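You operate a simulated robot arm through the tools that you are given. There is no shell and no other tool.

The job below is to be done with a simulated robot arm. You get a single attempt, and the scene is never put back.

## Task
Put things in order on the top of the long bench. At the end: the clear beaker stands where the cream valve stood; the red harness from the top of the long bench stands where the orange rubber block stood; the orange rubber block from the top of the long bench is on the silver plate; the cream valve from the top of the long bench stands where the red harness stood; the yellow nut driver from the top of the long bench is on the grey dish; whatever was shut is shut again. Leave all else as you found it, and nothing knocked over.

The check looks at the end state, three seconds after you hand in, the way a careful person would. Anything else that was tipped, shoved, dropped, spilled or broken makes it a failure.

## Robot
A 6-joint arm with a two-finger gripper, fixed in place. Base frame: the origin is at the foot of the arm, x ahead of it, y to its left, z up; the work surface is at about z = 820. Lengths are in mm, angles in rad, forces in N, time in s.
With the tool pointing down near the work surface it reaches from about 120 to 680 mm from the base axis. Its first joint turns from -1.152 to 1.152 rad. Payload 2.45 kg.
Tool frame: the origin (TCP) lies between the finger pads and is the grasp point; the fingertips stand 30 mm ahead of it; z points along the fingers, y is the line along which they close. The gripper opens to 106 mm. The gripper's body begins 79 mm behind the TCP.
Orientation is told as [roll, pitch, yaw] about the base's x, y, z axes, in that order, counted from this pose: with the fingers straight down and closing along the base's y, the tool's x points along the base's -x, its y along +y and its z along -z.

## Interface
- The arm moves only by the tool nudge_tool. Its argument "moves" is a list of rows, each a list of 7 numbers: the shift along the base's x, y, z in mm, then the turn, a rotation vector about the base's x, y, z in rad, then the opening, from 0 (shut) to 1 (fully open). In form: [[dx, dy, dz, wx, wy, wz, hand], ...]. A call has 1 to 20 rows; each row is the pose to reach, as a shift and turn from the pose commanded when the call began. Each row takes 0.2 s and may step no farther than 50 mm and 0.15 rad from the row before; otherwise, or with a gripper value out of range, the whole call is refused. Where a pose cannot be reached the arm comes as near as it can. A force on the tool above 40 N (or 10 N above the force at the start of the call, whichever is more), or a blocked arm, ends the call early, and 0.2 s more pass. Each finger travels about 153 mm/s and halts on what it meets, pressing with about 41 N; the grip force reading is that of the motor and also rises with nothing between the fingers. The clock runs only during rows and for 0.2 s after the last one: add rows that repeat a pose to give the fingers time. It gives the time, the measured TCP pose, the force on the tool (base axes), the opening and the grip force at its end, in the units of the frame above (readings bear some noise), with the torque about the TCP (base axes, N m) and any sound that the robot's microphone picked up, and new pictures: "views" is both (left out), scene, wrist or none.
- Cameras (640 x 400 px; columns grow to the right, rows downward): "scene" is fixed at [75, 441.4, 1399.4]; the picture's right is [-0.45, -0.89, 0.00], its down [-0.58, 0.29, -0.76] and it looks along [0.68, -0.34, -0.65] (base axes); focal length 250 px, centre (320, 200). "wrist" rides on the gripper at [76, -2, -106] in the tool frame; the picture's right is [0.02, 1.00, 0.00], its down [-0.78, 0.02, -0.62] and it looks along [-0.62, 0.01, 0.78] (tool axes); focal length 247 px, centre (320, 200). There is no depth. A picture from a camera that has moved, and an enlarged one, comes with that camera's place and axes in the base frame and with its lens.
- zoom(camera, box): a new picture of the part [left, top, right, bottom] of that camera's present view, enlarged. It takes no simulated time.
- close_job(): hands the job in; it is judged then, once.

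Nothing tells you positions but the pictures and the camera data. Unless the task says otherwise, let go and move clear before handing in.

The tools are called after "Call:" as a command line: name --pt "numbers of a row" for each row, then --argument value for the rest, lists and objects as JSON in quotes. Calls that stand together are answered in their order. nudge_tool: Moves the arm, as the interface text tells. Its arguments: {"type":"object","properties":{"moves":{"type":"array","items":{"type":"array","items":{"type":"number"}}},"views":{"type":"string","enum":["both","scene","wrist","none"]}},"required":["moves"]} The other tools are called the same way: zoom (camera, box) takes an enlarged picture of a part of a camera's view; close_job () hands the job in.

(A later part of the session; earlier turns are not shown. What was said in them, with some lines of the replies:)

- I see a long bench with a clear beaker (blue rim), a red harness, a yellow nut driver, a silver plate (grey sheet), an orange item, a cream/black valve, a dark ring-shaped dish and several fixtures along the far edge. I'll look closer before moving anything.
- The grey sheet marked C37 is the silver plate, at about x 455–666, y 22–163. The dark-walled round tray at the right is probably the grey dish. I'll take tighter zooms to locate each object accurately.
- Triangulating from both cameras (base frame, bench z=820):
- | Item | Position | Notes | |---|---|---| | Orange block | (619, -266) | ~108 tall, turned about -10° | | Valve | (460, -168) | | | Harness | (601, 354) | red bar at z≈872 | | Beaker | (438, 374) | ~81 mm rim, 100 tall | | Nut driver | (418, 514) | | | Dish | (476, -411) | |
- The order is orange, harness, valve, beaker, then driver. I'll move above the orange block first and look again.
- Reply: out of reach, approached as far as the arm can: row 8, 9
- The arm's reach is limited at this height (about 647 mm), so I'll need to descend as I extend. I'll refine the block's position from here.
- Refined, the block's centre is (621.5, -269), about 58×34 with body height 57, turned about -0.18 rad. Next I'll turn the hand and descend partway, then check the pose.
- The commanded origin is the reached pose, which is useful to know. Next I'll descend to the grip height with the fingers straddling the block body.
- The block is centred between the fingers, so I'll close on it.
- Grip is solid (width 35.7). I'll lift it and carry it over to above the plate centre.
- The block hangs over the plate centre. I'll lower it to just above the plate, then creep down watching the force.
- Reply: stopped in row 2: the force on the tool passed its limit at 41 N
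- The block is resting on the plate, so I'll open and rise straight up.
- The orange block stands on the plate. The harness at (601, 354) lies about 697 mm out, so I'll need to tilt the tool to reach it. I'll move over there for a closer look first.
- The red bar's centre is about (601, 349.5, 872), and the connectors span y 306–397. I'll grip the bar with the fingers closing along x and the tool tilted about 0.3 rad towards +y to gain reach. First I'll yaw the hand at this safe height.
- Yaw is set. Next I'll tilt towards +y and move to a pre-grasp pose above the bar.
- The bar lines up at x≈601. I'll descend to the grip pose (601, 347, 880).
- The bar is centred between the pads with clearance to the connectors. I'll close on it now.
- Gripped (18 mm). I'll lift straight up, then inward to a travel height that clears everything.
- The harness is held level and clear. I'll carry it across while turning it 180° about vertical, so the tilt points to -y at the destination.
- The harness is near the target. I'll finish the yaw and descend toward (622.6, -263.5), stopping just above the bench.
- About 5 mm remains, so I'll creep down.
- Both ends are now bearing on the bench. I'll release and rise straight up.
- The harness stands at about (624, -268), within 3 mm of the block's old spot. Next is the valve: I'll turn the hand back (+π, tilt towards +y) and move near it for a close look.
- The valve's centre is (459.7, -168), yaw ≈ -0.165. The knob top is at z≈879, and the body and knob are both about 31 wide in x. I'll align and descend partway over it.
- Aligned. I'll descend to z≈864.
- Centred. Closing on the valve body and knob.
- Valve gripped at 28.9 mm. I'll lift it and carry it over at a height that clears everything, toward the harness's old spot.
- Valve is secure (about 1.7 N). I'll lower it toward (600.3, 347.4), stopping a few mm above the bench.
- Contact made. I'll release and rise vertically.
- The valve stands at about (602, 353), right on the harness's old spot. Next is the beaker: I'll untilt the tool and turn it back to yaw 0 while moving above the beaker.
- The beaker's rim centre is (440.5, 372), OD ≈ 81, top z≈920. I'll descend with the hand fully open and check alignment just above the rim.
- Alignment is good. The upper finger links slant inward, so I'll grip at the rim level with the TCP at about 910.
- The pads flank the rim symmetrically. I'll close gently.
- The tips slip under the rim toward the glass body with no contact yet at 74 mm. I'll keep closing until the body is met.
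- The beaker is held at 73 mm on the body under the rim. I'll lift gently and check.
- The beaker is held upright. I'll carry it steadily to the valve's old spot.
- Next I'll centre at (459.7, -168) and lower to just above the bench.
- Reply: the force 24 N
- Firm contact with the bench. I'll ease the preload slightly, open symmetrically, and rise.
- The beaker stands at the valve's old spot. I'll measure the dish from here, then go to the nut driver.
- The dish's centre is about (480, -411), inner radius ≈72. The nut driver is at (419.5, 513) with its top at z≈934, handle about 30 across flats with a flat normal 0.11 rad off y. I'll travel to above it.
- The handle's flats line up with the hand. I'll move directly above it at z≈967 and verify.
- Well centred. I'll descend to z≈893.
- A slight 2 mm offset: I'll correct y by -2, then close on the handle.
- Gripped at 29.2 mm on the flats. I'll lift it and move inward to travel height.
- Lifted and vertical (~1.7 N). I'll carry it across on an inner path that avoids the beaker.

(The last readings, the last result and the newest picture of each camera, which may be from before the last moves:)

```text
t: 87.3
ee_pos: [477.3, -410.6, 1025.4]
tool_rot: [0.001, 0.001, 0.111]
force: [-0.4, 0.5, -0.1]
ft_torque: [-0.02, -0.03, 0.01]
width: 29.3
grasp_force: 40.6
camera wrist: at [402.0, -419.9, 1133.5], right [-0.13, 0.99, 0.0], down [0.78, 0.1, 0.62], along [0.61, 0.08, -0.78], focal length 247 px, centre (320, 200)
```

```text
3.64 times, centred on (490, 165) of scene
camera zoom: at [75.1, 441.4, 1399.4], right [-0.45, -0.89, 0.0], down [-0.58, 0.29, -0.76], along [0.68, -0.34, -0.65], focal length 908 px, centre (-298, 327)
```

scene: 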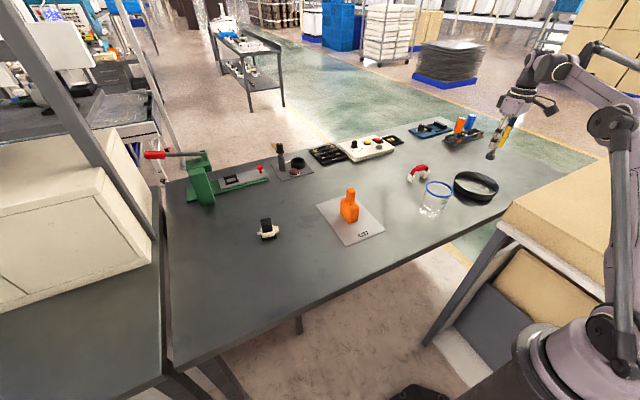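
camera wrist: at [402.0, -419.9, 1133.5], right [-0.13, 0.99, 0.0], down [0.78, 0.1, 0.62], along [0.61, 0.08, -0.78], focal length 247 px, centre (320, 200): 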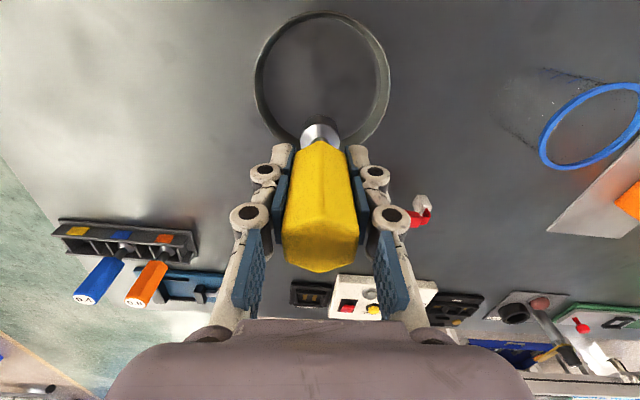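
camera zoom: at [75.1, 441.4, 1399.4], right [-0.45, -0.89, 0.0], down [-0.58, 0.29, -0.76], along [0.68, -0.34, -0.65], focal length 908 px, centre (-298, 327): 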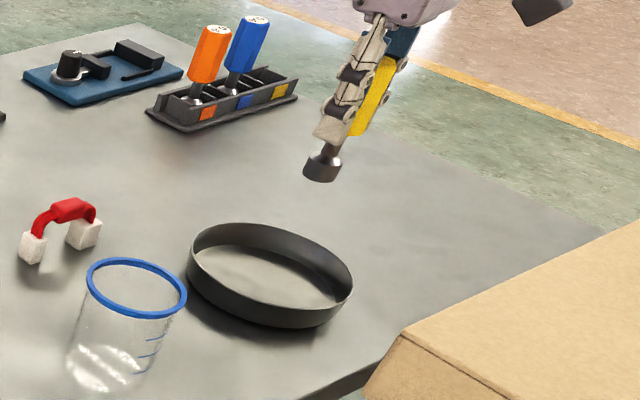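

The driver hangs over the dish (centre about (479, -409)). I'll lower it to just above the dish floor.

Call:
nudge_tool --pt "1 1 -20 0 0 0 0.18" --pt "2 1 -50 0 0 0 0.18" --pt "2 1 -80 0 0 0 0.18" --pt "2 1 -105 0 0 0 0.18" --pt "2 1 -118 0 0 0 0.18" --pt "2 1 -118 0 0 0 0.18"

Call:
zoom --camera "scene" --box '[430, 130, 530, 220]'

```text
t: 88.7
ee_pos: [478.8, -409.0, 909.7]
tool_rot: [0.001, 0.002, 0.109]
force: [-0.4, -0.5, -1.7]
ft_torque: [0.0, -0.01, -0.02]
width: 28.8
grasp_force: 41.2
camera wrist: at [403.3, -418.5, 1016.5], right [-0.13, 0.99, 0.0], down [0.78, 0.1, 0.62], along [0.61, 0.08, -0.78], focal length 247 px, centre (320, 200)
```

scene: 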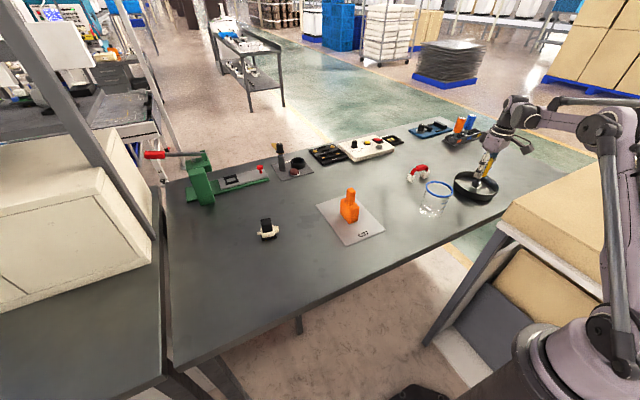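
wrist: 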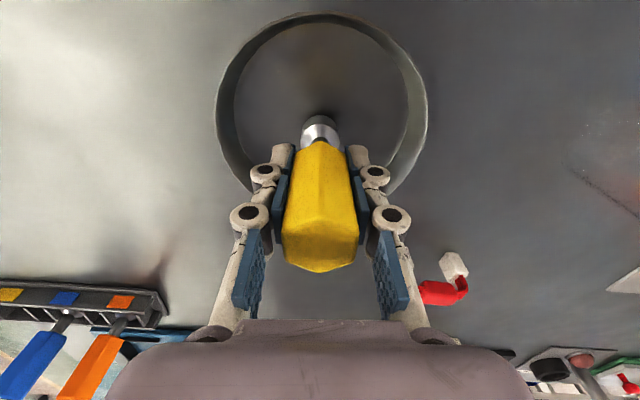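

```text
4.44 times, centred on (480, 175) of scene
camera zoom: at [75.0, 441.4, 1399.4], right [-0.45, -0.89, 0.0], down [-0.58, 0.29, -0.76], along [0.68, -0.34, -0.65], focal length 1109 px, centre (-391, 311)
```

zoom: 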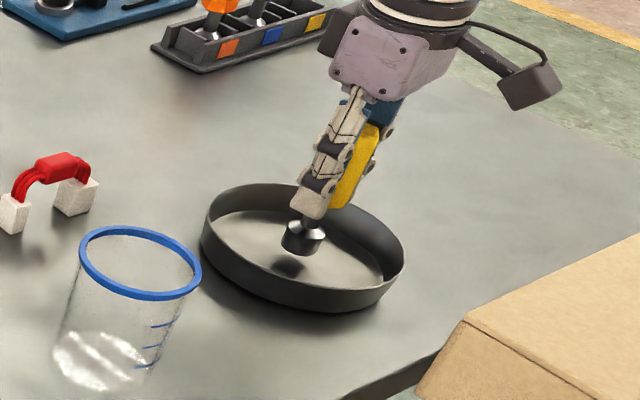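

Centred over the dish floor. I'll creep down watching the force.

Call:
nudge_tool --pt "0 0 -3 0 0 0 0.18" --pt "0 0 -6 0 0 0 0.18" --pt "0 0 -6 0 0 0 0.18" --views "none"

Call:
nudge_tool --pt "0 0 -2 0 0 0 0.18" --pt "0 0 -2 0 0 0 0.18" --views "none"

Call:
nudge_tool --pt "0 0 -1.5 0 0 0 0.18" --pt "0 0 -1.5 0 0 0 0.18" --views "none"

```text
t: 89.5
ee_pos: [478.6, -409.0, 903.1]
tool_rot: [0.001, 0.002, 0.11]
force: [0.1, 0.5, -1.3]
ft_torque: [-0.02, 0.0, -0.06]
width: 28.8
grasp_force: 40.5
```

```text
t: 90.1
ee_pos: [480.0, -409.3, 900.4]
tool_rot: [0.001, 0.001, 0.111]
force: [0.2, 0.4, -1.6]
ft_torque: [-0.02, 0.01, 0.04]
width: 29.0
grasp_force: 41.0
```

```text
t: 90.7
ee_pos: [480.0, -408.4, 898.7]
tool_rot: [-0.001, 0.002, 0.108]
force: [0.3, 0.1, -1.8]
ft_torque: [-0.01, 0.01, 0.0]
width: 28.8
grasp_force: 41.1
```

Call:
nudge_tool --pt "0 0 -1.2 0 0 0 0.18" --pt "0 0 -1.2 0 0 0 0.18" --views "none"

Call:
nudge_tool --pt "0 0 -1 0 0 0 0.18" --pt "0 0 -1 0 0 0 0.18" --views "none"

```text
t: 91.3
ee_pos: [479.2, -408.7, 897.9]
tool_rot: [-0.001, 0.003, 0.111]
force: [-0.4, 0.2, -1.8]
ft_torque: [-0.03, 0.0, -0.01]
width: 29.0
grasp_force: 41.6
```

```text
t: 91.9
ee_pos: [479.1, -408.6, 896.9]
tool_rot: [0.0, 0.001, 0.111]
force: [0.8, -1.5, 6.3]
ft_torque: [-0.07, -0.03, -0.02]
width: 28.8
grasp_force: 41.4
```

Contact on the dish floor (about 8 N). I'll release gently and rise vertically.

Call:
nudge_tool --pt "0 0 0 0 0 0 0.26" --pt "0 0 0 0 0 0 0.32" --pt "0 0 0 0 0 0 0.42" --pt "0 0 0 0 0 0 0.6" --pt "0 0 0 0 0 0 0.6" --pt "0 0 12 0 0 0 0.6" --pt "0 0 35 0 0 0 0.6" --pt "0 0 65 0 0 0 0.6" --pt "0 0 100 0 0 0 0.6" --pt "0 0 130 0 0 0 0.6" --pt "0 0 130 0 0 0 0.6"

Call:
zoom --camera "scene" --box '[400, 120, 520, 230]'

Call:
zoom --camera "scene" --box '[220, 170, 400, 260]'

Call:
zoom --camera "wrist" --box '[220, 0, 420, 180]'

```text
t: 94.3
ee_pos: [477.0, -409.2, 1026.4]
tool_rot: [-0.001, 0.003, 0.11]
force: [0.1, -0.8, -0.8]
ft_torque: [0.05, 0.0, -0.02]
width: 63.5
grasp_force: 0.1
camera wrist: at [401.4, -418.8, 1133.7], right [-0.13, 0.99, 0.0], down [0.78, 0.1, 0.62], along [0.61, 0.08, -0.78], focal length 247 px, centre (320, 200)
```

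scene: 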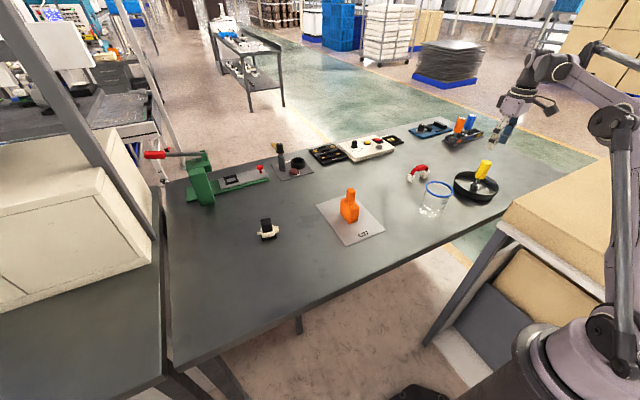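
wrist: 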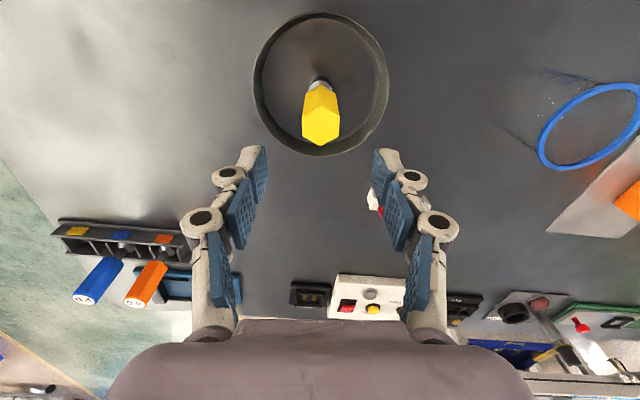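

```text
3.64 times, centred on (460, 175) of scene
camera zoom: at [75.0, 441.4, 1399.4], right [-0.45, -0.89, 0.0], down [-0.58, 0.29, -0.76], along [0.68, -0.34, -0.65], focal length 908 px, centre (-189, 291)
```

zoom: 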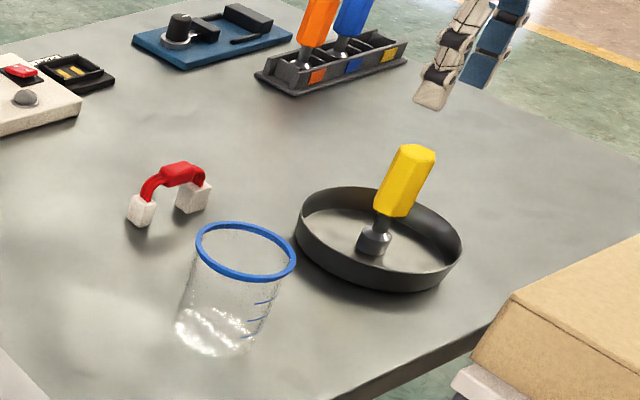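

```text
3.56 times, centred on (310, 215) of scene
camera zoom: at [75.0, 441.4, 1399.4], right [-0.45, -0.89, 0.0], down [-0.58, 0.29, -0.76], along [0.68, -0.34, -0.65], focal length 887 px, centre (356, 147)
```

zoom: 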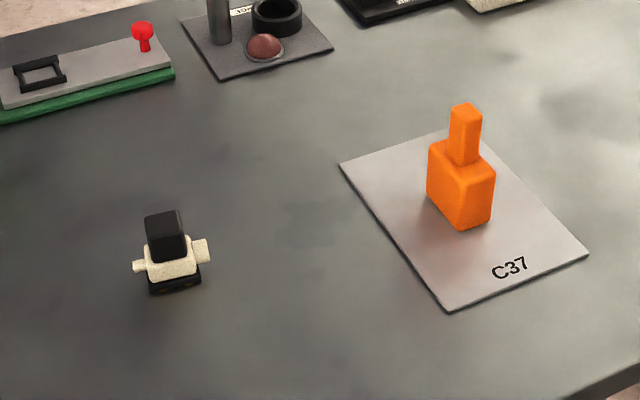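

```text
2.22 times, centred on (320, 90) of wrist
camera zoom: at [401.4, -418.8, 1133.7], right [-0.13, 0.99, 0.0], down [0.78, 0.1, 0.62], along [0.61, 0.08, -0.78], focal length 549 px, centre (320, 444)
```

zoom: 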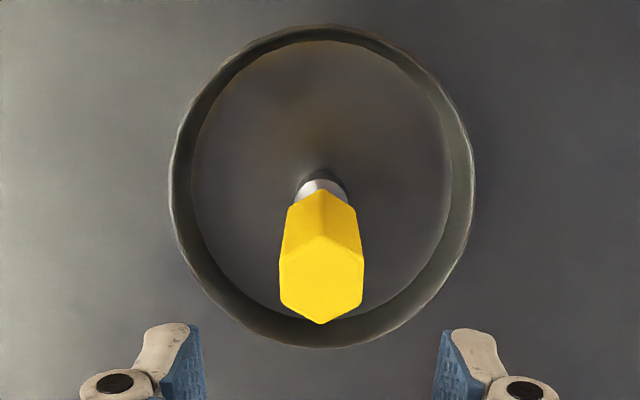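

Everything is in place: the driver stands in the dish, the beaker, harness and valve are on their new spots, and the orange block is on the plate. I'll retreat to the starting pose and take a final look.

Call:
nudge_tool --pt "0 0 20 0 0 0 0.6" --pt "-10 25 45 0 0 0 0.7" --pt "-25 60 65 0 0 0 0.8" --pt "-40 95 85 0 0 0 0.9" --pt "-55 130 105 0 0 -0.03 1" --pt "-70 165 125 0 0 -0.06 1" --pt "-85 200 145 0 0 -0.09 1" --pt "-100 235 165 0 0 -0.11 1" --pt "-112 270 180 0 0 -0.11 1" --pt "-120 297 189 0 0 -0.11 1" --pt "-120 297 189 0 0 -0.11 1"

Call:
zoom --camera "scene" --box '[380, 100, 540, 240]'

Call:
zoom --camera "scene" --box '[140, 120, 340, 330]'

Call:
zoom --camera "wrist" --box '[80, 40, 360, 220]'

```text
t: 96.7
ee_pos: [358.7, -111.5, 1216.9]
tool_rot: [0.0, 0.001, -0.001]
force: [0.3, 0.1, -0.1]
ft_torque: [0.04, 0.0, -0.02]
width: 106.1
grasp_force: 0.0
camera wrist: at [282.8, -112.2, 1324.3], right [-0.02, 1.0, 0.0], down [0.78, 0.02, 0.62], along [0.62, 0.01, -0.78], focal length 247 px, centre (320, 200)
```

scene: 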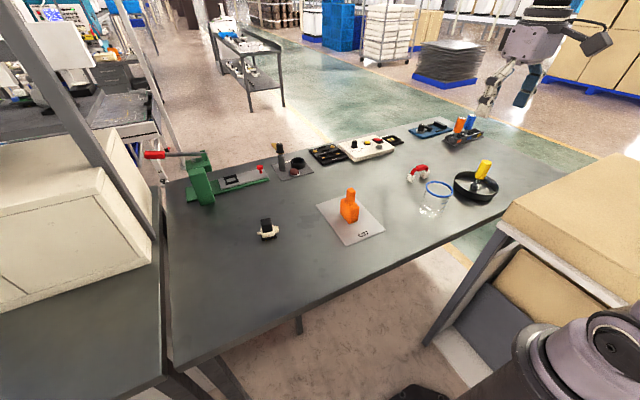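
wrist: 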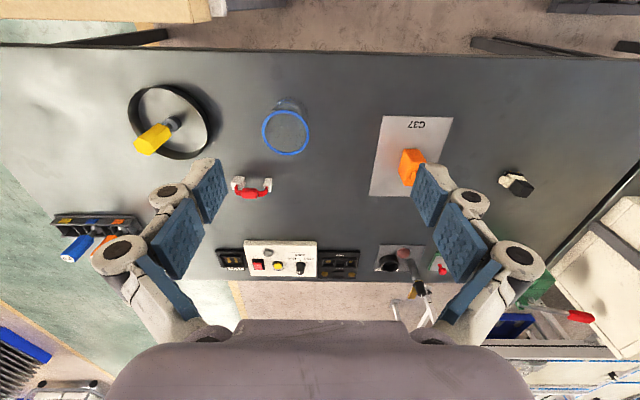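

```text
2.86 times, centred on (460, 170) of scene
camera zoom: at [75.0, 441.4, 1399.4], right [-0.45, -0.89, 0.0], down [-0.58, 0.29, -0.76], along [0.68, -0.34, -0.65], focal length 713 px, centre (-80, 286)
```

zoom: 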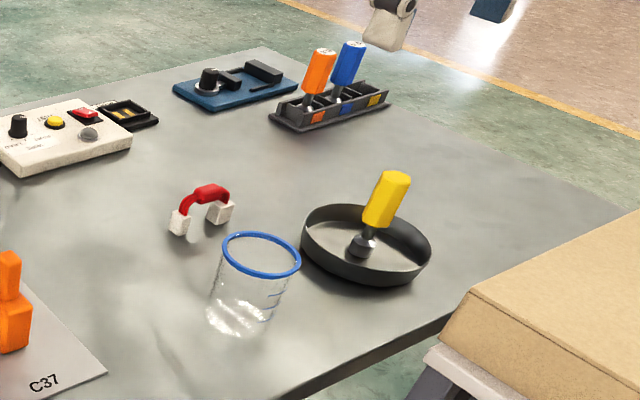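

```text
1.90 times, centred on (240, 225) of scene
camera zoom: at [75.0, 441.4, 1399.4], right [-0.45, -0.89, 0.0], down [-0.58, 0.29, -0.76], along [0.68, -0.34, -0.65], focal length 475 px, centre (472, 152)
```

zoom: 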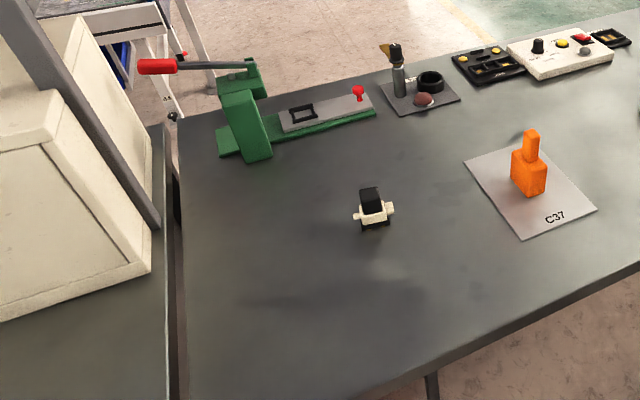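

```text
2.22 times, centred on (220, 130) of wrist
camera zoom: at [282.8, -112.2, 1324.3], right [-0.02, 1.0, 0.0], down [0.78, 0.02, 0.62], along [0.62, 0.01, -0.78], focal length 549 px, centre (542, 356)
```

zoom: 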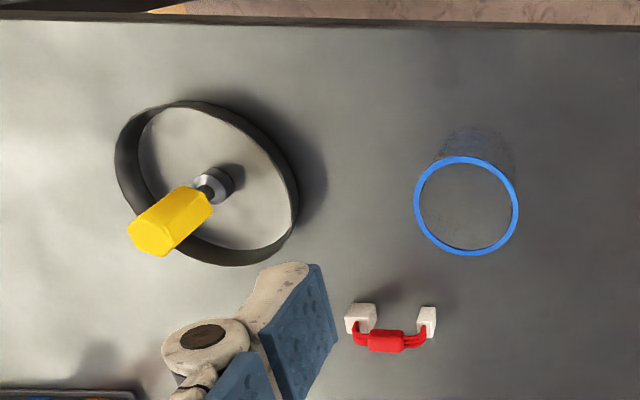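

All five objects are standing in their places. The dish, plate and fixtures match the first pictures, nothing needed to be shut again, and the arm is back clear at its start pose. I'm handing in the job.

Call:
close_job

```text
The job is handed in.
```

I moved all five objects, and the job is handed in. In the last pictures everything was standing upright and nothing else looked moved. I got no result from the check.

| Object | Where it is now | Position |
|---|---|---|
| Orange rubber block | On the silver plate marked C37 | about (560, 93), near the plate centre |
| Red harness | Where the orange block stood | about (624, -268), within 3 mm |
| Cream valve | Where the harness stood | about (602, 353), within 2 mm |
| Clear beaker | Where the valve stood | about (460, -168) |
| Yellow nut driver | Standing in the grey dish | about (479, -409), near the dish centre |

- **Harness direction:** it sits along the same line as before but turned end for end. Its old place was just past the arm's straight-down reach, so I had to tilt the tool and turn it 180° on the way.
- **Grey dish:** I took this to be the dark, round, low-walled tray at the right end of the bench, the only dish I saw there.
- **Shut things:** I didn't open anything, so nothing needed shutting again.
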